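You operate a simulated robot arm through the tools that you are given. There is no shell and no other tool. Be economical: measure what you need, move in short steps, check, and stop when the job is done.

Carry out the task below with a simulated robot arm. There is one attempt and no reset: what you move stays moved.

Task
Press the blue basin button three times. Put the plain orange cup on the white bench top away on the cream bench top. Put one of the small banded lids from the white bench top on the beige trolley top. Open the chiller door, take the pink bowl and leave it on the top chiller shelf, then shut the door. Any order will do. Set down upright: plain orange cup.

The check looks at the end state, three seconds after you hand in, the way a careful person would. Anything else that was tipped, shoved, dropped, spilled or broken makes it a failure. A push-on lid holds only when it is set on centred and level and pressed home; a screw cap is set on level and turned clockwise until tight.

Robot
A 7-joint arm with a fingered hand on a trunk, on a base that drives. Base frame: it is fixed to the floor where the robot stands at the start and does not move with it; the origin is under the middle of the robot, x ahead of it, y to its left, z up; the surface under the hand at the start is at about z = 0.85. Readings come in m, degrees, newtons and seconds.
Its first joint turns from -166.0 to 166.0 degrees. Places, roughly: beige trolley top [-1.1, -2.5, 0.8]; blue basin button [0.7, 0, 0.9]; chiller door [0.6, -0.9, 1]; cream bench top [-2.4, -0.3, 0.7]; pink bowl (13x13x6 cm) [1, 0, 0.9]; plain orange cup (8x8x9 cm) [0.8, 0, 0.9]; small banded lid (7x7x6 cm) [1, -0.4, 0.9]; top chiller shelf [0.8, -0.9, 1.1]. Payload 4.7 kg.
The tool frame sits at the grasp point between the pads (the TCP): z along the fingers, y along the line on which they close. The tips reach 0.036 m beyond it. The gripper opens to 0.12 m. The gripper's body begins 0.042 m behind the TCP. The gripper is a hand of 5 fingers: y runs from the thumb to the fingers, the wrist lies at [-0.018, -0.122, -0.21] in the tool frame, and closing takes about 1.5 s.
Orientation is that of the tool frame in the base frame, as [roll, pitch, yaw] about the fixed x, y, z axes, in that order (R = Rz(yaw) Ry(pitch) Rx(roll)). With the fingers straight down and the wrist toward the robot, the tool's x, y and z point along [0, 1, 0], [1, 0, 0] and [0, 0, -1] of the base frame.

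Tools
- The arm moves only by the tool play_rows. Its argument "motion" is a list that holds one entry, the list of rows, each a list of 7 numbers: the finger opening in m, from 0 to 0.12, then the shift along the tool's x, y, z in m, then the turn, a rotation vector about the tool's x, y, z in degrees. In form: [[[hand, tx, ty, tz, rx, ry, rz], ...]]. A call has 1 to 10 rows; each row is the pose to reach, as a shift and turn from the pose commanded when the call began, along the tool's axes at that moment. Rows are played at 5 a second. More than 0.05 m and 8.6 degrees between two rows, or a gripper value outside its range, and nothing of the call is played. A pose out of reach is approached as far as the arm can. The call stops where the force on the tool passes 40 N (or 10 N more than at its start, if that is more) or the arm is blocked; 0.2 s more then pass. Each finger travels about 0.045 m/s and halts on what it meets, pressing with about 31 N; the grip force reading is that of the motor and also rises with nothing between the fingers. The clock runs only during rows and for 0.2 s after the last one: add rows that repeat a pose to give the fingers time. The reply holds the time, the measured pose of the TCP, the force on the tool along the base axes, the opening and the grip force, in the units named above and with some noise, with the torque about the TCP (base axes, N m) and any sound that the robot's microphone picked up.
- Cameras (640 x 400 px; columns grow to the right, rows downward): "scene" is now at [-0.2529, 0.0253, 1.2474]; the picture's right is [-0.51, -0.86, 0.00], its down [-0.14, 0.08, -0.99] and it looks along [0.85, -0.51, -0.16] (base axes); focal length 214 px, centre (320, 200). "wrist" rides on the gripper at [0.073, -0.091, -0.143] in the tool frame; the picture's right is [-0.80, 0.28, -0.53], its down [-0.53, -0.73, 0.42] and it looks along [-0.27, 0.62, 0.74] (tool axes); focal length 234 px, centre (320, 200). There is no depth. A picture from a camera that has moved, and an enlarged one, comes with that camera's place and axes in the base frame and with its lens. The place of the scene camera against the robot may be out by one fixed shift of up to 0.018 m in any direction.
- get_image(camera): a new picture of that camera. The clock stands still meanwhile.
- base_move(legs): drives the robot by 1 to 6 legs, each [ahead, turn to the left] in m and degrees, along the robot's own axes; the way and the turn of a leg run together, so that a leg with both is an arc; at most 1.5 m and 180 degrees a leg. The arm and the cameras ride along, it lands a little off, and it stops where it bumps. It gives what a move gives.
- grasp_type(shape): the hand has 5 fingers and takes this shape, open, in about a second: jaw (thumb against the fingers, like two jaws); tri (thumb and two fingers); tip (a fingertip pinch); poke (one finger out to press); point (the index stretched); flat (the hand flat); cup (the hand cupped); fist (a fist). The gripper value then closes the fingers along that shape, each until it touches; the sizes above hold for jaw. It gives what a move gives, with no picture.
- pan_tilt(pan, tilt): turns the head with the scene camera to pan (to the left, within 143 degrees either way) and tilt (down, from -29 to 69), counted from straight ahead of the robot. It gives what a move gives.
- enlarge(camera, box): a new picture of the part [left, top, right, bottom] of that camera's present view, enlarged. The clock stands still meanwhile.
- close_job(): hands the job in; it is judged then, once.

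Go step by step. Nothing tells you exact positions but the pictures and the camera data: compare them with the known pose of the tool, close in by small moves and look again before you grip or let go. The budget is 165 turns and 128 pictures, counting those below and the enlarged ones. Unless the task says otherwise, let go and move clear before handing in.

The tools are called by a JSON object that holds its "fn" and its "kwargs". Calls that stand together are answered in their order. play_rows: Moves the arm, as the interface text tells. Its arguments: {"type":"object","properties":{"motion":{"type":"array","items":{"type":"array","items":{"type":"array","items":{"type":"number"}}}}},"required":["motion"]} The other tools are called the same way: grasp_type (shape) gives the hand a shape; base_move (legs) drives the base; pan_tilt (pan, tilt) turns the head that bears the scene camera; get_image (camera) takes a picture; enlarge (camera, box) takes an enlarged picture of a part of a camera's view; close_job () hands the job in.

At the start:

```text
clock: 0.0
position: [0.6515, -0.1908, 1.3477]
tcp_rot: [180.0, -0.1, 90.0]
contact_force: [-0.6, 0.0, 0.4]
ft_torque: [-0.03, 0.0, -0.01]
finger_gap: 0.1196
gripper_force: 0.1
shape: jaw
robot x, y, heading: [0.0001, 0.0009, -0.0]
head pan, tilt: [-30.9, 9.1]
```

scene: 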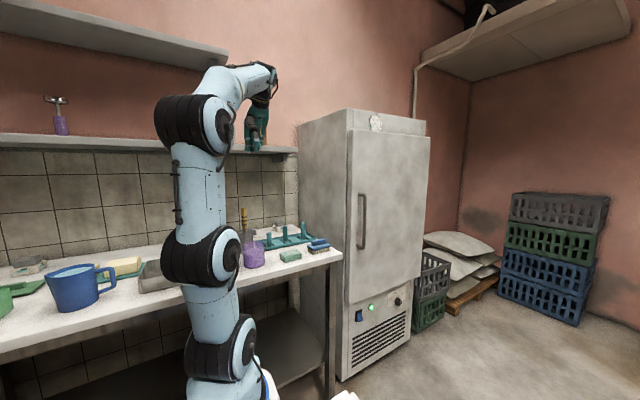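
wrist: 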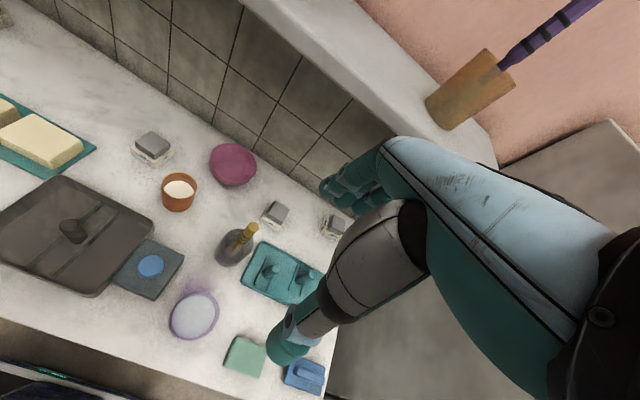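

I see the bench with basin, button, cup, bowl and several small grey-topped items. I'll look closer before moving.

{"fn": "enlarge", "kwargs": {"camera": "wrist", "box": [80, 100, 360, 275]}}

{"fn": "pan_tilt", "kwargs": {"pan": 0, "tilt": 25}}

{"fn": "get_image", "kwargs": {"camera": "scene"}}

```text
2.29 times, centred on (220, 188) of wrist
camera zoom: at [0.5585, -0.1173, 1.4903], right [0.28, -0.8, 0.53], down [-0.73, -0.53, -0.42], along [0.62, -0.27, -0.74], focal length 535 px, centre (549, 229)
```

zoom: 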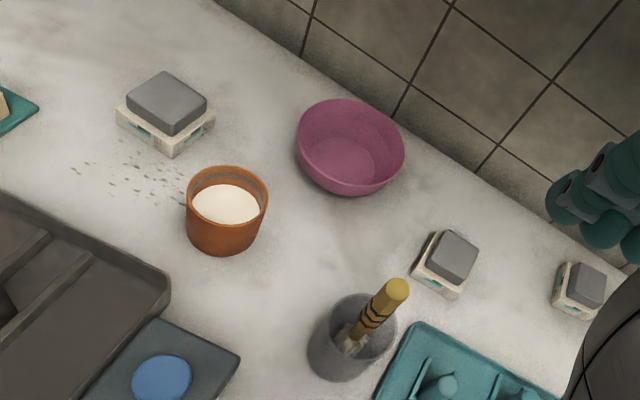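

```text
clock: 1.0
position: [0.6498, -0.1895, 1.3485]
tcp_rot: [-180.0, 0.0, 89.9]
contact_force: [-0.1, 0.0, 0.5]
ft_torque: [-0.01, -0.01, 0.01]
finger_gap: 0.1195
gripper_force: 0.0
shape: jaw
robot x, y, heading: [-0.0001, 0.0019, -0.2]
head pan, tilt: [0.0, 25.0]
```

```text
124 pictures are left
camera scene: at [-0.2404, 0.0728, 1.2216], right [0.0, -1.0, 0.0], down [-0.42, 0.0, -0.91], along [0.91, 0.0, -0.42], focal length 214 px, centre (320, 200)
```

scene: 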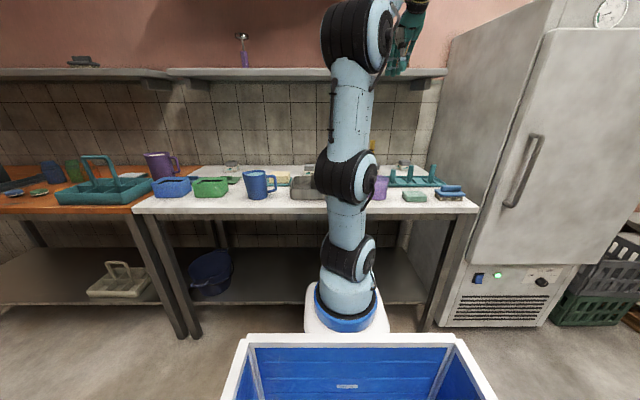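

The cup is filled, so it must stay level. The small lids are the two right-hand grey-topped items. Button first: shape the hand to poke.

{"fn": "grasp_type", "kwargs": {"shape": "poke"}}

{"fn": "get_image", "kwargs": {"camera": "wrist"}}

```text
clock: 1.9
position: [0.6492, -0.1893, 1.3482]
tcp_rot: [180.0, 0.0, 90.0]
contact_force: [-0.3, 0.3, -1.4]
ft_torque: [0.02, 0.02, 0.0]
finger_gap: 0.0
gripper_force: 0.2
shape: poke
robot x, y, heading: [0.0006, -0.0, 0.1]
head pan, tilt: [0.0, 25.0]
```

```text
123 pictures are left
camera wrist: at [0.5585, -0.1173, 1.4903], right [0.28, -0.8, 0.53], down [-0.73, -0.53, -0.42], along [0.62, -0.27, -0.74], focal length 234 px, centre (320, 200)
```

wrist: 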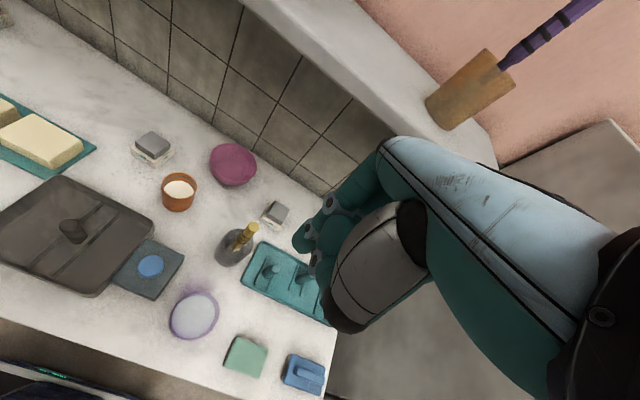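

Fingertip sits about on the tool axis. I'll move above the button (~[0.663, -0.039]).

{"fn": "play_rows", "kwargs": {"motion": [[[0, 0.036, 0.002, 0, 0, 0, 0], [0, 0.071, 0.005, 0, 0, 0, 0], [0, 0.107, 0.007, 0.03, 0, 0, 0], [0, 0.142, 0.009, 0.075, 0, 0, 0], [0, 0.142, 0.009, 0.12, 0, 0, 0], [0, 0.142, 0.009, 0.165, 0, 0, 0], [0, 0.142, 0.009, 0.21, 0, 0, 0], [0, 0.142, 0.009, 0.25, 0, 0, 0], [0, 0.142, 0.009, 0.29, 0, 0, 0], [0, 0.142, 0.009, 0.32, 0, 0, 0]]]}}

{"fn": "get_image", "kwargs": {"camera": "wrist"}}

{"fn": "get_image", "kwargs": {"camera": "scene"}}

```text
refused: row 4 steps farther than a row can; nothing moved
```

```text
122 pictures are left
camera wrist: at [0.5585, -0.1173, 1.4903], right [0.28, -0.8, 0.53], down [-0.73, -0.53, -0.42], along [0.62, -0.27, -0.74], focal length 234 px, centre (320, 200)
```

wrist: 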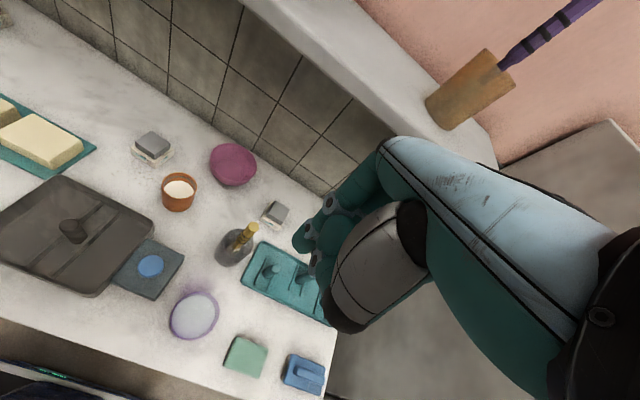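

```text
121 pictures are left
camera scene: at [-0.2405, 0.0729, 1.2216], right [0.0, -1.0, 0.0], down [-0.42, 0.0, -0.91], along [0.91, 0.0, -0.42], focal length 214 px, centre (320, 200)
```

scene: 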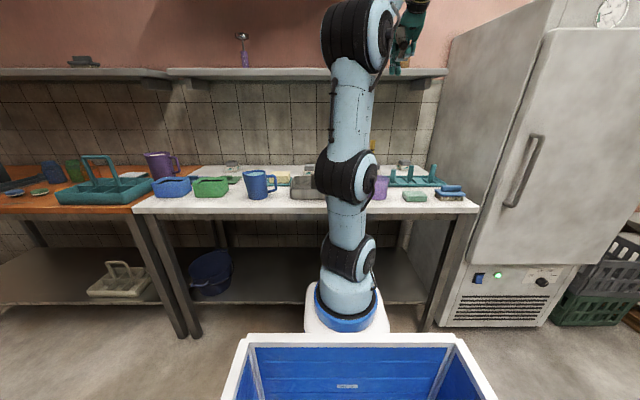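

Nothing moved as a step was too large; I resend with smaller steps.

{"fn": "play_rows", "kwargs": {"motion": [[[0, 0.04, 0.003, 0, 0, 0, 0], [0, 0.08, 0.005, 0.01, 0, 0, 0], [0, 0.115, 0.007, 0.04, 0, 0, 0], [0, 0.142, 0.009, 0.075, 0, 0, 0], [0, 0.142, 0.009, 0.12, 0, 0, 0], [0, 0.142, 0.009, 0.165, 0, 0, 0], [0, 0.142, 0.009, 0.21, 0, 0, 0], [0, 0.142, 0.009, 0.25, 0, 0, 0], [0, 0.142, 0.009, 0.29, 0, 0, 0], [0, 0.142, 0.009, 0.32, 0, 0, 0]]]}}

{"fn": "get_image", "kwargs": {"camera": "wrist"}}

{"fn": "get_image", "kwargs": {"camera": "scene"}}

```text
clock: 4.1
position: [0.6568, -0.0482, 1.0271]
tcp_rot: [-179.9, 0.0, 90.0]
contact_force: [0.3, 0.3, 0.0]
ft_torque: [0.0, -0.01, -0.03]
finger_gap: 0.0
gripper_force: 30.9
shape: jaw
robot x, y, heading: [-0.0031, -0.0, 0.0]
head pan, tilt: [0.0, 25.0]
```

```text
120 pictures are left
camera wrist: at [0.5652, 0.0248, 1.1697], right [0.28, -0.8, 0.53], down [-0.73, -0.53, -0.43], along [0.62, -0.27, -0.74], focal length 234 px, centre (320, 200)
```

wrist: 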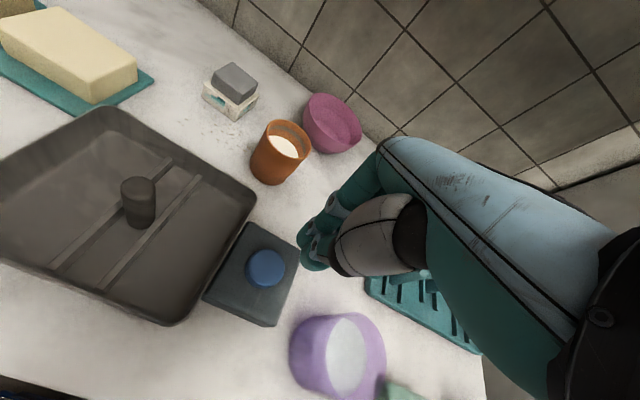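

```text
119 pictures are left
camera scene: at [-0.2406, 0.0729, 1.2215], right [0.0, -1.0, 0.0], down [-0.42, 0.0, -0.91], along [0.91, 0.0, -0.42], focal length 214 px, centre (320, 200)
```

scene: 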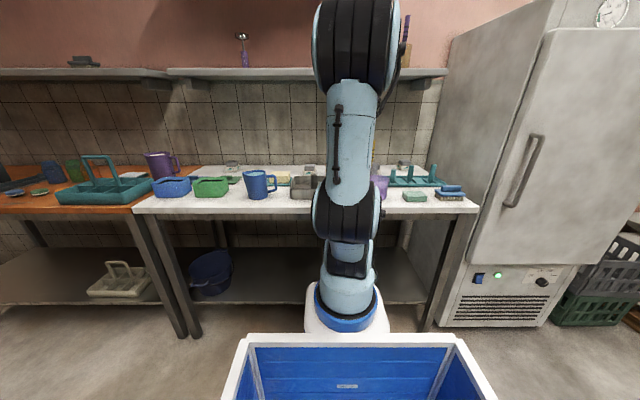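

The hand has gone to a closed jaw; I'll look at whether its tip serves to press.

{"fn": "enlarge", "kwargs": {"camera": "wrist", "box": [190, 150, 430, 300]}}

```text
2.67 times, centred on (310, 225) of wrist
camera zoom: at [0.5652, 0.0248, 1.1697], right [0.28, -0.8, 0.53], down [-0.73, -0.53, -0.43], along [0.62, -0.27, -0.74], focal length 624 px, centre (347, 133)
```

zoom: 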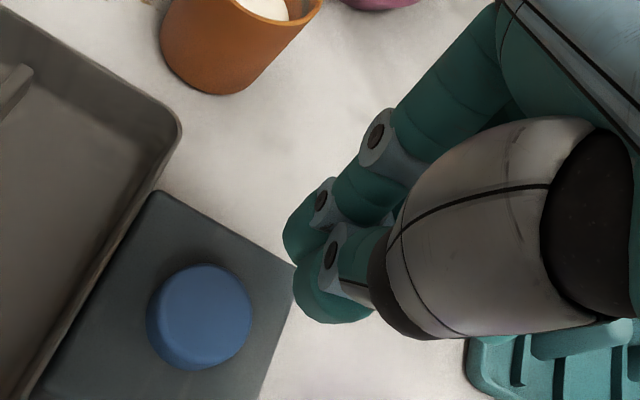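

The tips lie near the tool axis, but I'd rather use one finger; test how poke persists in a move.

{"fn": "grasp_type", "kwargs": {"shape": "poke"}}

{"fn": "play_rows", "kwargs": {"motion": [[[0.12, 0.006, 0.009, 0, 0, 0, 0]]]}}

{"fn": "enlarge", "kwargs": {"camera": "wrist", "box": [190, 150, 430, 300]}}

```text
clock: 5.0
position: [0.6576, -0.0485, 1.0274]
tcp_rot: [-179.9, 0.0, 90.1]
contact_force: [-0.5, -0.2, 0.2]
ft_torque: [0.02, 0.02, -0.02]
finger_gap: 0.0
gripper_force: 0.0
shape: poke
robot x, y, heading: [0.0007, 0.0005, 0.3]
head pan, tilt: [0.0, 25.0]
```

```text
clock: 5.4
position: [0.667, -0.0422, 1.0284]
tcp_rot: [180.0, 0.0, 90.0]
contact_force: [0.0, 0.2, -0.2]
ft_torque: [0.01, -0.01, 0.01]
finger_gap: 0.0
gripper_force: 0.0
shape: poke
robot x, y, heading: [-0.0021, 0.0017, -0.1]
head pan, tilt: [0.0, 25.0]
```

```text
2.67 times, centred on (310, 225) of wrist
camera zoom: at [0.5745, 0.0314, 1.1702], right [0.28, -0.8, 0.53], down [-0.73, -0.53, -0.42], along [0.62, -0.27, -0.74], focal length 624 px, centre (347, 133)
```

zoom: 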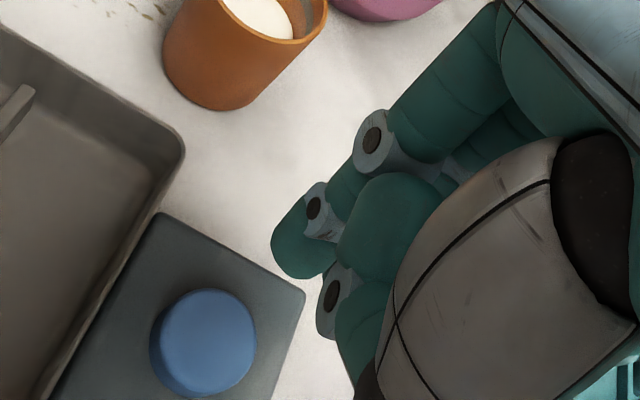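

Poke persists. Descending to press.

{"fn": "play_rows", "kwargs": {"motion": [[[0.12, -0.005, 0, 0.03, 0, 0, 0], [0.12, -0.005, 0, 0.06, 0, 0, 0], [0.12, -0.005, 0, 0.075, 0, 0, 0], [0.12, -0.005, 0, 0.08, 0, 0, 0], [0.12, -0.005, 0, 0.085, 0, 0, 0], [0.12, -0.005, 0, 0.09, 0, 0, 0]]]}}

{"fn": "enlarge", "kwargs": {"camera": "wrist", "box": [190, 150, 430, 300]}}

```text
clock: 6.8
position: [0.6684, -0.0464, 0.9377]
tcp_rot: [-179.9, 0.0, 90.0]
contact_force: [-0.3, 0.9, 2.7]
ft_torque: [-0.03, -0.03, 0.01]
finger_gap: 0.0
gripper_force: 0.0
shape: poke
robot x, y, heading: [-0.0002, -0.0041, -0.3]
head pan, tilt: [0.0, 25.0]
heard: click
```

```text
2.67 times, centred on (310, 225) of wrist
camera zoom: at [0.5755, 0.026, 1.0802], right [0.28, -0.8, 0.53], down [-0.73, -0.53, -0.43], along [0.62, -0.27, -0.74], focal length 624 px, centre (347, 133)
```

zoom: 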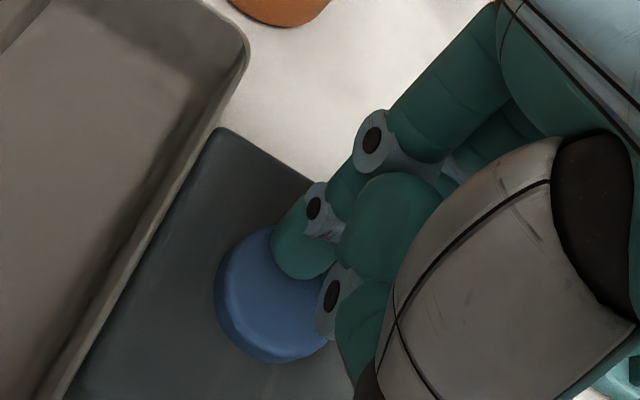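

One click heard. I release and press again to the same depth.

{"fn": "play_rows", "kwargs": {"motion": [[[0.12, 0, 0, -0.015, 0, 0, 0], [0.12, 0, 0, -0.03, 0, 0, 0], [0.12, 0, 0, -0.03, 0, 0, 0]]]}}

{"fn": "play_rows", "kwargs": {"motion": [[[0.12, 0, 0, 0.015, 0, 0, 0], [0.12, 0, 0, 0.025, 0, 0, 0], [0.12, 0, 0, 0.03, 0, 0, 0], [0.12, 0, 0, 0.03, 0, 0, 0]]]}}

```text
clock: 7.6
position: [0.6685, -0.0463, 0.9676]
tcp_rot: [180.0, -0.1, 90.0]
contact_force: [0.3, 0.4, 0.4]
ft_torque: [0.01, 0.02, 0.01]
finger_gap: 0.0001
gripper_force: 0.0
shape: poke
robot x, y, heading: [-0.0007, -0.0017, 0.1]
head pan, tilt: [0.0, 25.0]
```

```text
clock: 8.6
position: [0.669, -0.0466, 0.9371]
tcp_rot: [180.0, 0.0, 90.0]
contact_force: [1.4, 0.4, 2.2]
ft_torque: [-0.01, -0.01, 0.01]
finger_gap: 0.0
gripper_force: 0.0
shape: poke
robot x, y, heading: [-0.0009, -0.0003, -0.3]
head pan, tilt: [0.0, 25.0]
heard: click
```

Second click. Once more, then lift away.

{"fn": "play_rows", "kwargs": {"motion": [[[0.12, 0, 0, -0.015, 0, 0, 0], [0.12, 0, 0, -0.03, 0, 0, 0], [0.12, 0, 0, -0.03, 0, 0, 0]]]}}

{"fn": "play_rows", "kwargs": {"motion": [[[0.12, 0, 0, 0.015, 0, 0, 0], [0.12, 0, 0, 0.025, 0, 0, 0], [0.12, 0, 0, 0.03, 0, 0, 0], [0.12, 0, 0, 0.03, 0, 0, 0]]]}}

{"fn": "play_rows", "kwargs": {"motion": [[[0.12, 0, 0, -0.04, 0, 0, 0], [0.12, 0, 0, -0.08, 0, 0, 0], [0.12, 0, 0, -0.12, 0, 0, 0], [0.12, 0, 0, -0.16, 0, 0, 0], [0.12, 0, 0, -0.2, 0, 0, 0], [0.12, 0, 0, -0.24, 0, 0, 0]]]}}

{"fn": "grasp_type", "kwargs": {"shape": "jaw"}}

{"fn": "get_image", "kwargs": {"camera": "wrist"}}

```text
clock: 9.4
position: [0.6677, -0.0475, 0.9684]
tcp_rot: [180.0, 0.0, 90.0]
contact_force: [0.0, -1.2, 0.6]
ft_torque: [-0.03, 0.01, -0.03]
finger_gap: 0.0002
gripper_force: 0.1
shape: poke
robot x, y, heading: [0.0037, 0.0024, 0.0]
head pan, tilt: [0.0, 25.0]
```

```text
clock: 10.4
position: [0.6676, -0.048, 0.9377]
tcp_rot: [179.9, 0.0, 90.0]
contact_force: [0.4, 1.2, 2.1]
ft_torque: [0.01, 0.0, -0.03]
finger_gap: 0.0
gripper_force: 0.2
shape: poke
robot x, y, heading: [-0.0016, -0.0029, -0.1]
head pan, tilt: [0.0, 25.0]
heard: click
```

```text
clock: 11.8
position: [0.6676, -0.0493, 1.1803]
tcp_rot: [180.0, 0.0, 90.0]
contact_force: [0.7, 0.4, -0.9]
ft_torque: [-0.06, 0.01, -0.02]
finger_gap: 0.0
gripper_force: 0.1
shape: poke
robot x, y, heading: [0.0001, -0.0013, -0.1]
head pan, tilt: [0.0, 25.0]
```

```text
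clock: 12.7
position: [0.6671, -0.0483, 1.1789]
tcp_rot: [180.0, 0.0, 90.0]
contact_force: [-0.6, 0.5, -0.1]
ft_torque: [0.01, 0.02, 0.02]
finger_gap: 0.12
gripper_force: 0.1
shape: jaw
robot x, y, heading: [0.0002, -0.0012, 0.1]
head pan, tilt: [0.0, 25.0]
```

```text
115 pictures are left
camera wrist: at [0.5762, 0.024, 1.3218], right [0.28, -0.8, 0.53], down [-0.73, -0.53, -0.42], along [0.62, -0.27, -0.74], focal length 234 px, centre (320, 200)
```

wrist: 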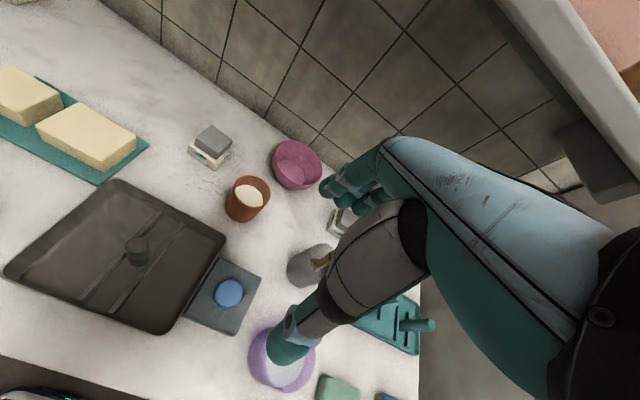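

Three clicks counted. Now I look at the chiller door.

{"fn": "pan_tilt", "kwargs": {"pan": -45, "tilt": 10}}

{"fn": "get_image", "kwargs": {"camera": "scene"}}

```text
clock: 13.8
position: [0.6691, -0.049, 1.1797]
tcp_rot: [179.9, 0.0, 90.1]
contact_force: [0.7, -0.3, -1.1]
ft_torque: [0.02, 0.01, 0.02]
finger_gap: 0.1196
gripper_force: 0.0
shape: jaw
robot x, y, heading: [-0.0016, 0.0006, -0.3]
head pan, tilt: [-45.0, 10.0]
```

```text
114 pictures are left
camera scene: at [-0.2668, 0.0072, 1.2459], right [-0.71, -0.71, 0.0], down [-0.12, 0.12, -0.98], along [0.7, -0.7, -0.17], focal length 214 px, centre (320, 200)
```

scene: 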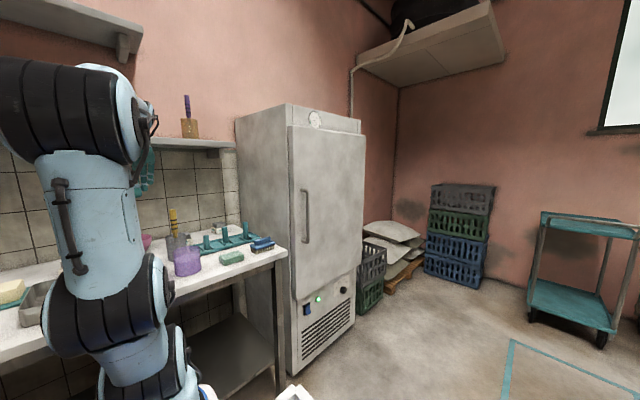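

I want the robot's own footprint and the floor layout before driving.

{"fn": "pan_tilt", "kwargs": {"pan": -20, "tilt": 60}}

{"fn": "get_image", "kwargs": {"camera": "scene"}}

{"fn": "pan_tilt", "kwargs": {"pan": -110, "tilt": 15}}

{"fn": "get_image", "kwargs": {"camera": "scene"}}

{"fn": "pan_tilt", "kwargs": {"pan": 140, "tilt": 15}}

{"fn": "get_image", "kwargs": {"camera": "scene"}}

```text
clock: 15.0
position: [0.6683, -0.0489, 1.1793]
tcp_rot: [-180.0, 0.0, 90.0]
contact_force: [0.0, -0.1, 0.7]
ft_torque: [0.0, -0.03, -0.06]
finger_gap: 0.1199
gripper_force: 0.0
shape: jaw
robot x, y, heading: [-0.0009, 0.0006, 0.0]
head pan, tilt: [-20.0, 60.0]
```

```text
113 pictures are left
camera scene: at [-0.2699, 0.0501, 1.1716], right [-0.34, -0.94, 0.0], down [-0.81, 0.3, -0.5], along [0.47, -0.17, -0.87], focal length 214 px, centre (320, 200)
```

scene: 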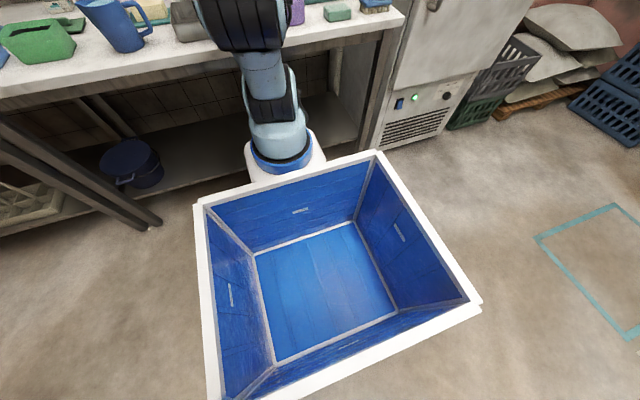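

```text
clock: 16.6
position: [0.6689, -0.0488, 1.1799]
tcp_rot: [180.0, 0.0, 90.0]
contact_force: [0.5, -0.7, 0.2]
ft_torque: [0.0, 0.01, 0.0]
finger_gap: 0.1198
gripper_force: 0.0
shape: jaw
robot x, y, heading: [0.0009, -0.0053, -0.2]
head pan, tilt: [-110.0, 15.0]
```

```text
112 pictures are left
camera scene: at [-0.3645, -0.0149, 1.2378], right [-0.94, 0.34, 0.0], down [0.09, 0.24, -0.97], along [-0.33, -0.91, -0.26], focal length 214 px, centre (320, 200)
```

scene: 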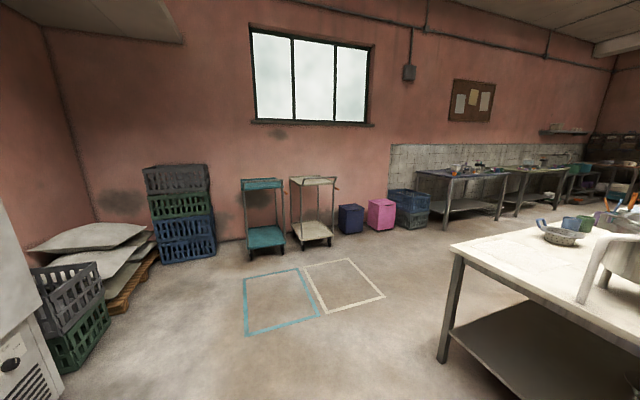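

```text
clock: 20.1
position: [0.6681, -0.049, 1.1792]
tcp_rot: [-180.0, 0.0, 90.0]
contact_force: [-0.6, 0.0, -0.6]
ft_torque: [-0.01, 0.02, 0.01]
finger_gap: 0.1197
gripper_force: 0.0
shape: jaw
robot x, y, heading: [-0.0044, -0.0028, -0.1]
head pan, tilt: [140.0, 15.0]
```

```text
111 pictures are left
camera scene: at [-0.4041, 0.133, 1.2378], right [0.64, 0.77, 0.0], down [0.2, -0.17, -0.97], along [-0.74, 0.62, -0.26], focal length 214 px, centre (320, 200)
```

scene: 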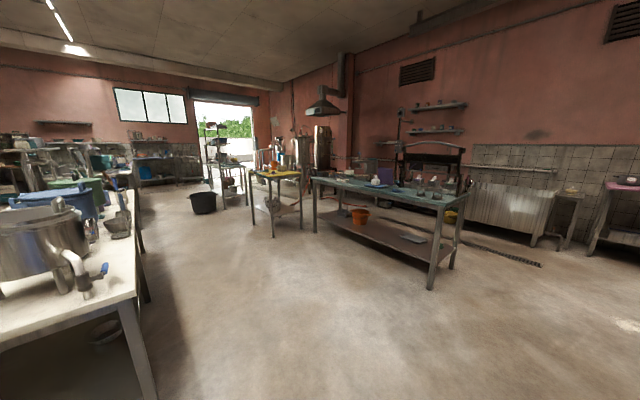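

Room layout is clear: beige trolley and cream bench behind me. I'll drive to about (-0.35, -0.5) facing ahead, outside the door's sweep, for opening the chiller.

{"fn": "base_move", "kwargs": {"legs": [[-0.2, 0], [0, 73], [-0.52, 0], [0, -73]]}}

{"fn": "pan_tilt", "kwargs": {"pan": -15, "tilt": 15}}

{"fn": "get_image", "kwargs": {"camera": "scene"}}

{"fn": "get_image", "kwargs": {"camera": "wrist"}}

```text
clock: 30.6
position: [0.2948, -0.5547, 1.1805]
tcp_rot: [180.0, -0.1, 89.1]
contact_force: [-0.1, 0.2, 0.2]
ft_torque: [-0.02, 0.0, 0.03]
finger_gap: 0.1201
gripper_force: 0.1
shape: jaw
robot x, y, heading: [-0.3729, -0.4983, -0.7]
head pan, tilt: [140.0, 15.0]
```

```text
clock: 33.0
position: [0.2949, -0.5536, 1.1791]
tcp_rot: [180.0, 0.0, 89.1]
contact_force: [-0.3, -0.9, 0.0]
ft_torque: [-0.02, 0.0, 0.0]
finger_gap: 0.12
gripper_force: 0.0
shape: jaw
robot x, y, heading: [-0.3726, -0.4933, -0.7]
head pan, tilt: [-15.0, 15.0]
```

```text
110 pictures are left
camera scene: at [-0.6132, -0.4423, 1.2378], right [-0.27, -0.96, 0.0], down [-0.25, 0.07, -0.97], along [0.93, -0.26, -0.26], focal length 214 px, centre (320, 200)
```

scene: 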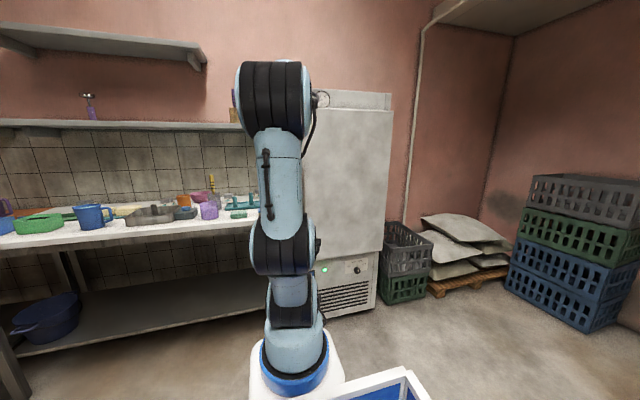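

```text
109 pictures are left
camera wrist: at [0.2047, -0.4802, 1.322], right [0.27, -0.81, 0.53], down [-0.74, -0.52, -0.42], along [0.62, -0.28, -0.74], focal length 234 px, centre (320, 200)
```

wrist: 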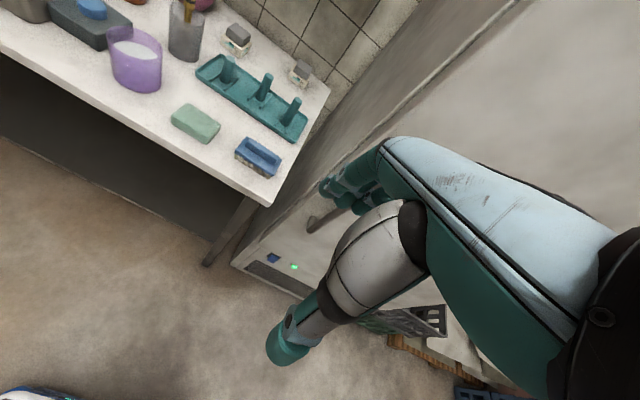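

The handle bar is at about (0.51, -0.66), z 0.86–1.12. I'll turn the hand to point forward with fingers closing sideways.

{"fn": "play_rows", "kwargs": {"motion": [[[0.12, 0, 0, 0, -4.9, 4.9, 4.9], [0.12, 0, 0, 0, -9.8, 9.8, 9.8], [0.12, 0, 0, 0, -14.7, 14.7, 14.7], [0.12, 0, 0, 0, -19.6, 19.6, 19.6], [0.12, 0, 0, 0, -24.5, 24.5, 24.5], [0.12, 0, 0, 0, -29.4, 29.4, 29.4], [0.12, 0, 0, 0, -34.3, 34.3, 34.3], [0.12, 0, 0, 0, -39.2, 39.2, 39.2], [0.12, 0, 0, 0, -44.1, 44.1, 44.1], [0.12, 0, 0, 0, -49, 49, 49]]]}}

{"fn": "play_rows", "kwargs": {"motion": [[[0.12, 0, 0, 0, -4.9, 4.9, 4.9], [0.12, 0, 0, 0, -9.8, 9.8, 9.8], [0.12, 0, 0, 0, -14.7, 14.7, 14.7], [0.12, 0, 0, 0, -20.3, 20.3, 20.3], [0.12, 0, 0, 0, -20.3, 20.3, 20.3]]]}}

{"fn": "get_image", "kwargs": {"camera": "wrist"}}

{"fn": "get_image", "kwargs": {"camera": "scene"}}

```text
clock: 35.2
position: [0.2919, -0.554, 1.1836]
tcp_rot: [144.6, -61.3, 55.2]
contact_force: [-7.3, -0.2, 7.7]
ft_torque: [-0.16, 0.47, -0.13]
finger_gap: 0.1201
gripper_force: 0.2
shape: jaw
robot x, y, heading: [-0.3701, -0.4929, -1.0]
head pan, tilt: [-15.0, 15.0]
```

```text
refused: row 4 steps farther than a row can; nothing moved
```

```text
108 pictures are left
camera wrist: at [0.1506, -0.4813, 1.2773], right [-0.58, -0.7, -0.42], down [-0.05, 0.55, -0.84], along [0.81, -0.46, -0.35], focal length 234 px, centre (320, 200)
```

wrist: 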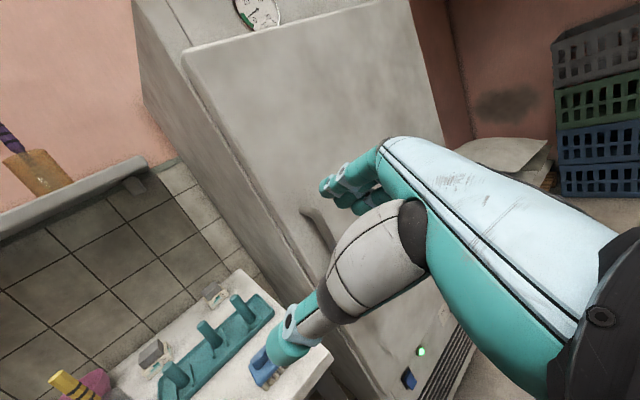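

```text
107 pictures are left
camera scene: at [-0.6152, -0.4422, 1.2374], right [-0.27, -0.96, 0.0], down [-0.25, 0.07, -0.97], along [0.93, -0.26, -0.26], focal length 214 px, centre (320, 200)
```

scene: 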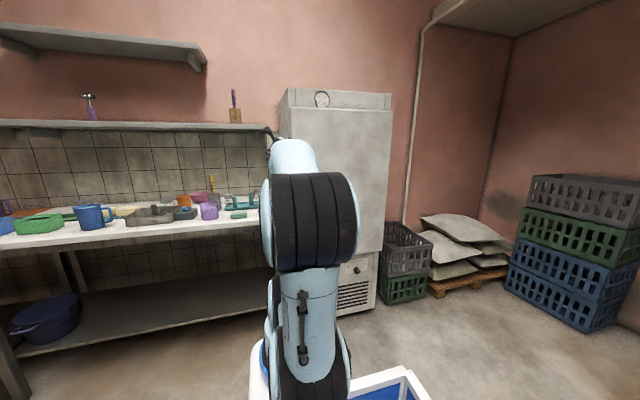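

Continue the turn.

{"fn": "play_rows", "kwargs": {"motion": [[[0.12, 0, 0, 0, -4.9, 4.9, 4.9], [0.12, 0, 0, 0, -9.8, 9.8, 9.8], [0.12, 0, 0, 0, -14.7, 14.7, 14.7], [0.12, 0, 0, 0, -18, 18, 18], [0.12, 0, 0, 0, -20.3, 20.3, 20.3]]]}}

{"fn": "get_image", "kwargs": {"camera": "wrist"}}

```text
clock: 36.4
position: [0.3007, -0.5571, 1.2064]
tcp_rot: [-179.5, -88.9, -1.5]
contact_force: [-1.0, -0.9, 0.1]
ft_torque: [-0.02, -0.02, 0.0]
finger_gap: 0.1201
gripper_force: 0.2
shape: jaw
out of reach, approached as far as the arm can: row 4, 5
robot x, y, heading: [-0.3711, -0.4955, -1.0]
head pan, tilt: [-15.0, 15.0]
```

```text
106 pictures are left
camera wrist: at [0.1593, -0.4632, 1.2804], right [-0.55, -0.27, -0.79], down [0.43, 0.73, -0.54], along [0.72, -0.63, -0.28], focal length 234 px, centre (320, 200)
```

wrist: 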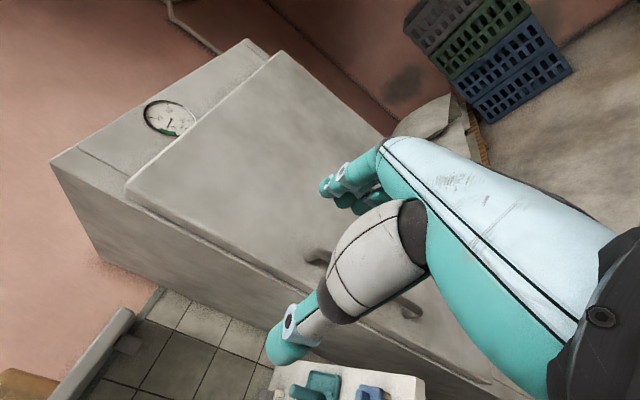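

Hand now points at the door. Move to a stand-off in front of the handle and look.

{"fn": "play_rows", "kwargs": {"motion": [[[0.12, -0.036, 0.017, 0.016, 0, 0, 0], [0.12, -0.072, 0.034, 0.032, 0, 0, 0], [0.12, -0.108, 0.051, 0.048, 0, 0, 0], [0.12, -0.144, 0.068, 0.064, 0, 0, 0], [0.12, -0.18, 0.085, 0.08, 0, 0, 0], [0.12, -0.21, 0.102, 0.09, 0, 0, 0], [0.12, -0.21, 0.102, 0.09, 0, 0, 0]]]}}

{"fn": "get_image", "kwargs": {"camera": "wrist"}}

```text
clock: 38.0
position: [0.3645, -0.6788, 1.1104]
tcp_rot: [-161.0, -83.7, -18.9]
contact_force: [0.7, 0.5, 0.2]
ft_torque: [-0.02, 0.01, 0.0]
finger_gap: 0.1198
gripper_force: 0.0
shape: jaw
out of reach, approached as far as the arm can: row 1, 2, 3, 4, 5, 6, 7
robot x, y, heading: [-0.3733, -0.4948, -1.0]
head pan, tilt: [-15.0, 15.0]
```

```text
105 pictures are left
camera wrist: at [0.229, -0.5897, 1.1986], right [-0.61, -0.25, -0.75], down [0.37, 0.75, -0.55], along [0.71, -0.61, -0.36], focal length 234 px, centre (320, 200)
```

wrist: 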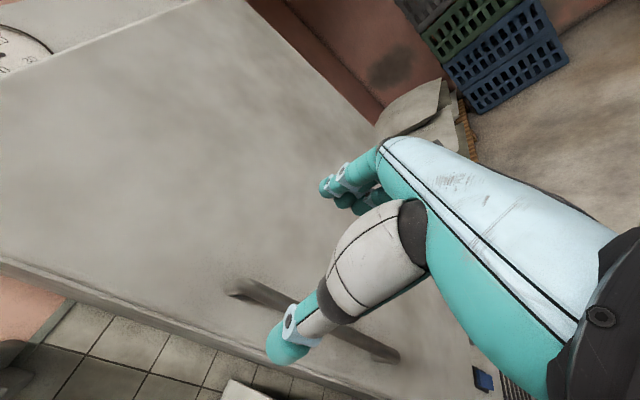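

The arm seems cramped this close; I back the base 0.2 m and see.

{"fn": "base_move", "kwargs": {"legs": [[-0.22, 0]]}}

{"fn": "play_rows", "kwargs": {"motion": [[[0.12, 0, 0, 0.02, 0, 0, 0], [0.12, 0, 0, 0.04, 0, 0, 0], [0.12, 0, 0, 0.04, 0, 0, 0]]]}}

```text
clock: 39.7
position: [0.144, -0.6748, 1.109]
tcp_rot: [-161.2, -83.8, -18.8]
contact_force: [0.0, -0.4, 0.0]
ft_torque: [0.0, 0.03, -0.01]
finger_gap: 0.1199
gripper_force: 0.1
shape: jaw
robot x, y, heading: [-0.5959, -0.493, -1.0]
head pan, tilt: [-15.0, 15.0]
```

```text
clock: 40.5
position: [0.1778, -0.677, 1.1196]
tcp_rot: [-161.3, -83.0, -18.5]
contact_force: [-0.6, -0.3, -0.6]
ft_torque: [0.0, 0.0, 0.0]
finger_gap: 0.1197
gripper_force: 0.1
shape: jaw
out of reach, approached as far as the arm can: row 1, 2, 3
robot x, y, heading: [-0.5875, -0.4881, -0.9]
head pan, tilt: [-15.0, 15.0]
```

The orientation is good except a limit on pitch; I'll pitch the hand down about 18° more and lower it.

{"fn": "play_rows", "kwargs": {"motion": [[[0.12, -0.015, 0, 0, 0, -6, 0], [0.12, -0.03, 0, 0, 0, -12, 0], [0.12, -0.05, -0.01, 0, 0, -18, 0], [0.12, -0.08, -0.02, 0.01, 0, -18, 0], [0.12, -0.1, -0.02, 0.02, 0, -18, 0]]]}}

{"fn": "get_image", "kwargs": {"camera": "scene"}}

```text
clock: 41.7
position: [0.1886, -0.6533, 1.0192]
tcp_rot: [-175.4, -66.0, -4.4]
contact_force: [-0.7, -0.2, 0.8]
ft_torque: [0.0, 0.0, 0.01]
finger_gap: 0.1199
gripper_force: 0.1
shape: jaw
robot x, y, heading: [-0.5891, -0.4882, -1.0]
head pan, tilt: [-15.0, 15.0]
```

```text
104 pictures are left
camera scene: at [-0.8337, -0.4384, 1.2378], right [-0.28, -0.96, 0.0], down [-0.25, 0.07, -0.97], along [0.93, -0.27, -0.26], focal length 214 px, centre (320, 200)
```

scene: 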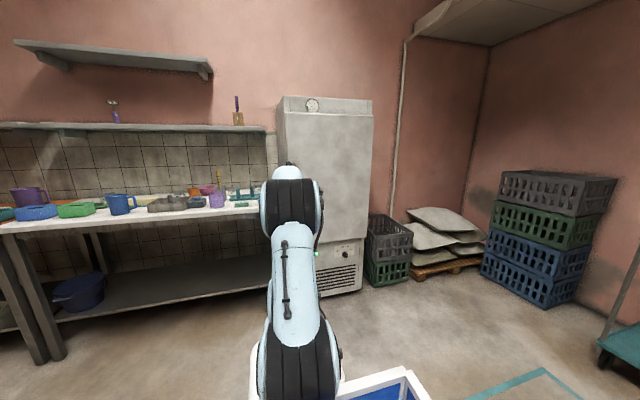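

Now within reach, pitched ~24° down. Advance 0.2 m straight at the handle.

{"fn": "play_rows", "kwargs": {"motion": [[[0.12, 0.018, 0.002, 0.04, 0, 0, 0], [0.12, 0.036, 0.004, 0.08, 0, 0, 0], [0.12, 0.054, 0.006, 0.12, 0, 0, 0], [0.12, 0.072, 0.006, 0.16, 0, 0, 0], [0.12, 0.085, 0.006, 0.19, 0, 0, 0], [0.12, 0.085, 0.006, 0.19, 0, 0, 0]]]}}

{"fn": "get_image", "kwargs": {"camera": "wrist"}}

```text
clock: 43.1
position: [0.3955, -0.6582, 1.0191]
tcp_rot: [-175.4, -66.0, -4.4]
contact_force: [0.5, 0.1, -0.1]
ft_torque: [-0.02, 0.0, -0.02]
finger_gap: 0.1196
gripper_force: 0.1
shape: jaw
robot x, y, heading: [-0.5894, -0.4889, -0.9]
head pan, tilt: [-15.0, 15.0]
```

```text
103 pictures are left
camera wrist: at [0.2936, -0.5704, 1.1457], right [-0.81, -0.26, -0.53], down [0.17, 0.75, -0.63], along [0.56, -0.6, -0.56], focal length 234 px, centre (320, 200)
```

wrist: 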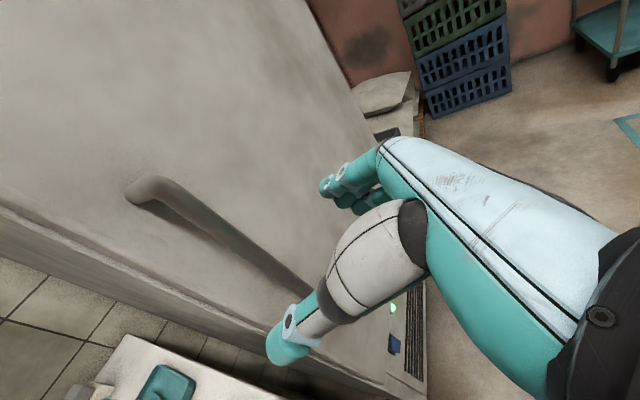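

The bar (x≈0.51, y≈-0.662) sits ~5 cm off the door face at 0.56. Advance to straddle and close.

{"fn": "play_rows", "kwargs": {"motion": [[[0.12, 0.017, 0.003, 0.037, 0, 0, 0], [0.12, 0.034, 0.005, 0.074, 0, 0, 0], [0.12, 0.043, 0.005, 0.096, 0, 0, 0], [0.12, 0.043, 0.005, 0.096, 0, 0, 0]]]}}

{"fn": "get_image", "kwargs": {"camera": "wrist"}}

```text
clock: 44.1
position: [0.5004, -0.6659, 1.0198]
tcp_rot: [-175.2, -66.0, -4.6]
contact_force: [-17.6, 4.3, 2.3]
ft_torque: [-0.09, 0.06, -1.17]
finger_gap: 0.1202
gripper_force: 0.1
shape: jaw
robot x, y, heading: [-0.5966, -0.4927, -1.0]
head pan, tilt: [-15.0, 15.0]
```

```text
102 pictures are left
camera wrist: at [0.3989, -0.578, 1.1468], right [-0.81, -0.26, -0.53], down [0.18, 0.75, -0.63], along [0.57, -0.6, -0.56], focal length 234 px, centre (320, 200)
```

wrist: 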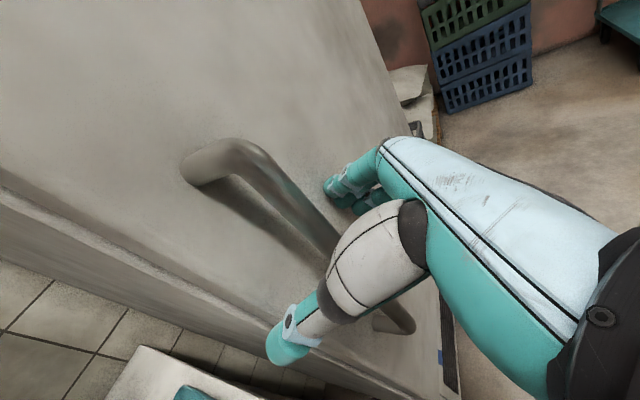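

Fingertips touch the door face; back off 1.2 cm and close on the bar.

{"fn": "play_rows", "kwargs": {"motion": [[[0.12, -0.005, 0, -0.011, 0, 0, 0], [0.09, -0.005, 0, -0.011, 0, 0, 0], [0.06, -0.005, 0, -0.011, 0, 0, 0], [0.02, -0.005, 0, -0.011, 0, 0, 0], [0, -0.005, 0, -0.011, 0, 0, 0], [0, -0.005, 0, -0.011, 0, 0, 0], [0, -0.005, 0, -0.011, 0, 0, 0], [0, -0.005, 0, -0.011, 0, 0, 0], [0, -0.005, 0, -0.011, 0, 0, 0]]]}}

{"fn": "get_image", "kwargs": {"camera": "wrist"}}

```text
clock: 46.1
position: [0.4899, -0.6645, 1.0198]
tcp_rot: [-175.2, -66.0, -4.4]
contact_force: [1.3, 5.2, 0.2]
ft_torque: [-0.17, 0.0, 0.01]
finger_gap: 0.0031
gripper_force: 24.3
shape: jaw
robot x, y, heading: [-0.5901, -0.4913, -1.0]
head pan, tilt: [-15.0, 15.0]
```

```text
101 pictures are left
camera wrist: at [0.3881, -0.5764, 1.1454], right [-0.81, -0.26, -0.53], down [0.17, 0.75, -0.63], along [0.57, -0.6, -0.56], focal length 234 px, centre (320, 200)
```

wrist: 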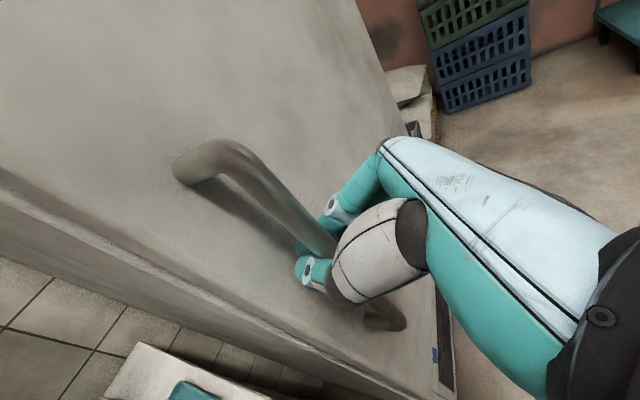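

Fingers are wrapped round the bar. Begin pulling along the door's arc.

{"fn": "play_rows", "kwargs": {"motion": [[[0, -0.004, 0, -0.009, 0, 0, 0], [0, -0.008, 0.001, -0.018, 0, 0, 0], [0, -0.014, 0.002, -0.032, 0, 0, 0], [0, -0.022, 0.005, -0.05, 0, 0, 0], [0, -0.03, 0.01, -0.068, 0, 0, 0], [0, -0.038, 0.017, -0.085, 0, 0, 0]]]}}

{"fn": "get_image", "kwargs": {"camera": "scene"}}

```text
clock: 47.5
position: [0.3952, -0.6821, 1.0186]
tcp_rot: [-175.1, -66.1, -4.6]
contact_force: [0.7, -0.9, 2.6]
ft_torque: [-0.33, -0.05, 0.08]
finger_gap: 0.0026
gripper_force: 31.5
shape: jaw
robot x, y, heading: [-0.5904, -0.495, -1.1]
head pan, tilt: [-15.0, 15.0]
```

```text
100 pictures are left
camera scene: at [-0.8336, -0.4385, 1.2378], right [-0.27, -0.96, 0.0], down [-0.25, 0.07, -0.97], along [0.93, -0.27, -0.26], focal length 214 px, centre (320, 200)
```

scene: 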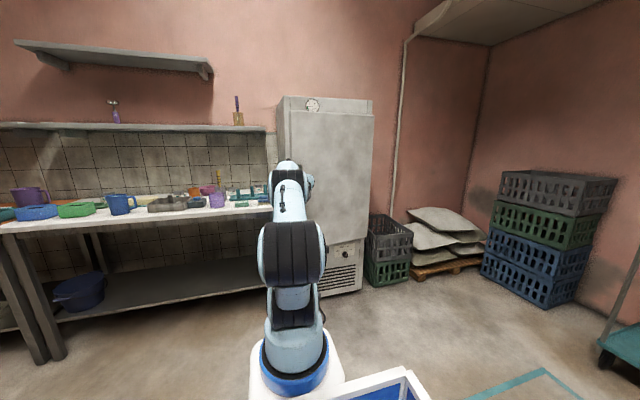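

{"fn": "get_image", "kwargs": {"camera": "wrist"}}

```text
99 pictures are left
camera wrist: at [0.2944, -0.594, 1.1453], right [-0.81, -0.26, -0.53], down [0.17, 0.75, -0.63], along [0.57, -0.6, -0.56], focal length 234 px, centre (320, 200)
```

wrist: 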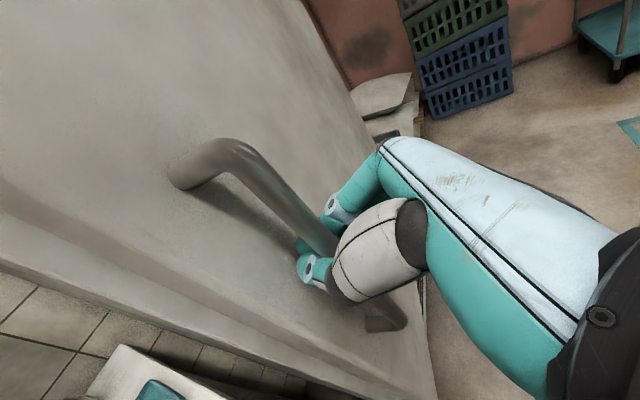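

The door is opening. Continue along the arc to ~35°.

{"fn": "play_rows", "kwargs": {"motion": [[[0, -0.009, 0.007, -0.0206, 0, 0, 0], [0, -0.018, 0.0144, -0.041, 0, 0, 0], [0, -0.027, 0.0235, -0.061, 0, 0, 0], [0, -0.036, 0.033, -0.081, 0, 0, 0], [0, -0.045, 0.0435, -0.1005, 0, 0, 0], [0, -0.053, 0.0548, -0.119, 0, 0, 0], [0, -0.061, 0.067, -0.137, 0, 0, 0], [0, -0.069, 0.08, -0.155, 0, 0, 0], [0, -0.077, 0.0945, -0.1727, 0, 0, 0], [0, -0.0845, 0.1095, -0.1897, 0, 0, 0]]]}}

{"fn": "get_image", "kwargs": {"camera": "wrist"}}

{"fn": "get_image", "kwargs": {"camera": "scene"}}

```text
clock: 49.4
position: [0.216, -0.771, 1.0167]
tcp_rot: [-175.1, -66.4, -4.8]
contact_force: [14.7, -17.7, 4.6]
ft_torque: [-0.36, -0.28, 0.07]
finger_gap: 0.0017
gripper_force: 31.2
shape: jaw
robot x, y, heading: [-0.5896, -0.4921, -0.9]
head pan, tilt: [-15.0, 15.0]
stopped in row 9: the force on the tool passed its limit at 41 N (the readings are from after the stop); the commanded pose is now the measured one
```

```text
98 pictures are left
camera wrist: at [0.1126, -0.6841, 1.1436], right [-0.8, -0.26, -0.53], down [0.18, 0.75, -0.63], along [0.57, -0.6, -0.56], focal length 234 px, centre (320, 200)
```

wrist: 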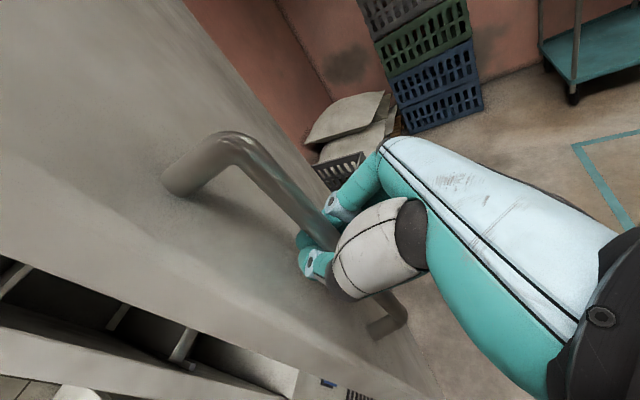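

```text
97 pictures are left
camera scene: at [-0.8329, -0.4388, 1.2379], right [-0.28, -0.96, 0.0], down [-0.25, 0.07, -0.97], along [0.93, -0.27, -0.26], focal length 214 px, centre (320, 200)
```

scene: 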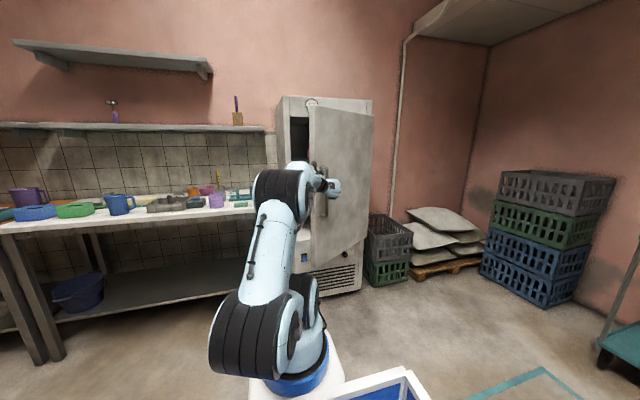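

Door is open about 35°; the pull had a radial error. I correct inward and continue on a slightly smaller arc.

{"fn": "play_rows", "kwargs": {"motion": [[[0, 0.0024, 0.008, 0.0055, 0, 0, 0], [0, -0.0027, 0.0185, -0.006, 0, 0, 0], [0, -0.0077, 0.029, -0.0174, 0, 0, 0], [0, -0.0167, 0.051, -0.038, 0, 0, 0], [0, -0.0264, 0.078, -0.06, 0, 0, 0], [0, -0.033, 0.099, -0.075, 0, 0, 0], [0, -0.0405, 0.125, -0.092, 0, 0, 0], [0, -0.047, 0.1515, -0.107, 0, 0, 0]]]}}

{"fn": "get_image", "kwargs": {"camera": "scene"}}

```text
clock: 51.2
position: [0.0972, -0.9222, 1.0109]
tcp_rot: [-175.4, -66.3, -4.2]
contact_force: [3.7, -0.6, 2.5]
ft_torque: [-0.11, -0.04, -0.05]
finger_gap: 0.0022
gripper_force: 30.9
shape: jaw
robot x, y, heading: [-0.5887, -0.4956, -1.0]
head pan, tilt: [-15.0, 15.0]
```

```text
96 pictures are left
camera scene: at [-0.8334, -0.4384, 1.2378], right [-0.28, -0.96, 0.0], down [-0.25, 0.07, -0.97], along [0.93, -0.27, -0.26], focal length 214 px, centre (320, 200)
```

scene: 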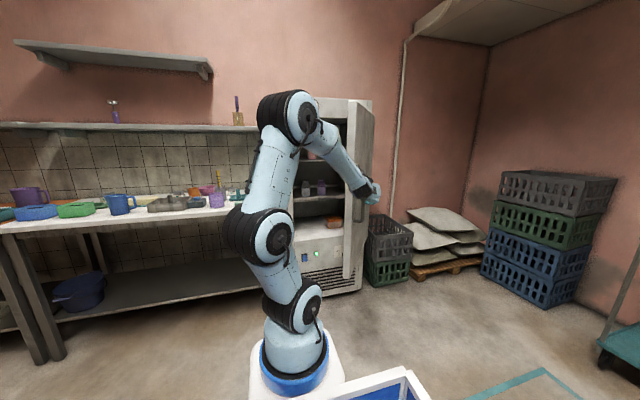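

Smooth at 60°. Continue to nearly 90°.

{"fn": "play_rows", "kwargs": {"motion": [[[0, -0.006, 0.032, -0.0137, 0, 0, 0], [0, -0.012, 0.065, -0.027, 0, 0, 0], [0, -0.017, 0.099, -0.0384, 0, 0, 0], [0, -0.021, 0.133, -0.0476, 0, 0, 0], [0, -0.024, 0.169, -0.054, 0, 0, 0], [0, -0.026, 0.204, -0.0586, 0, 0, 0], [0, -0.027, 0.24, -0.0613, 0, 0, 0]]]}}

{"fn": "get_image", "kwargs": {"camera": "scene"}}

{"fn": "get_image", "kwargs": {"camera": "wrist"}}

```text
clock: 52.8
position: [0.03, -1.1606, 1.0036]
tcp_rot: [-175.4, -66.2, -4.3]
contact_force: [0.1, 1.6, 0.8]
ft_torque: [-0.02, 0.04, -0.04]
finger_gap: 0.0018
gripper_force: 31.1
shape: jaw
robot x, y, heading: [-0.5942, -0.4907, -1.2]
head pan, tilt: [-15.0, 15.0]
```

```text
95 pictures are left
camera scene: at [-0.8335, -0.4384, 1.2378], right [-0.28, -0.96, 0.0], down [-0.25, 0.07, -0.97], along [0.93, -0.27, -0.26], focal length 214 px, centre (320, 200)
```

scene: 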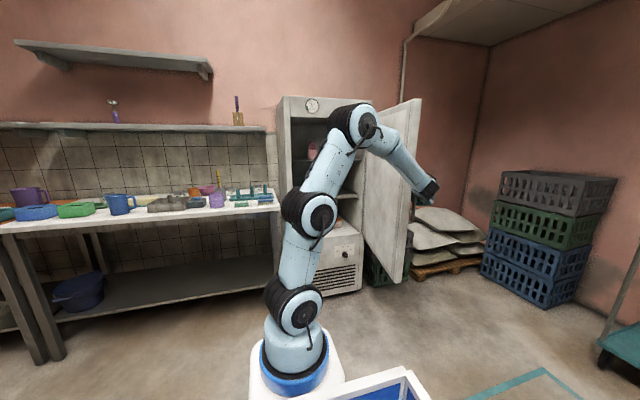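

```text
94 pictures are left
camera wrist: at [-0.0723, -1.0736, 1.1303], right [-0.8, -0.26, -0.53], down [0.18, 0.75, -0.63], along [0.57, -0.6, -0.56], focal length 234 px, centre (320, 200)
```

wrist: 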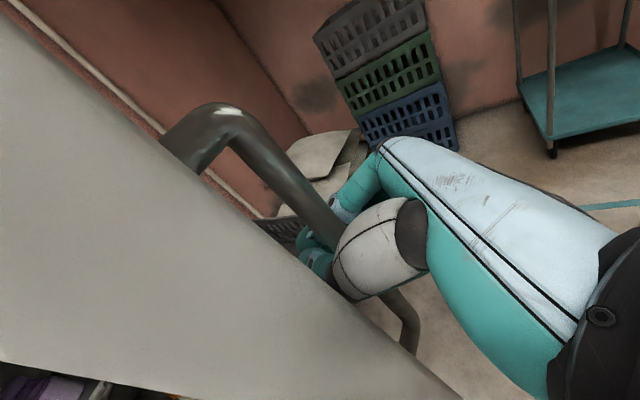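

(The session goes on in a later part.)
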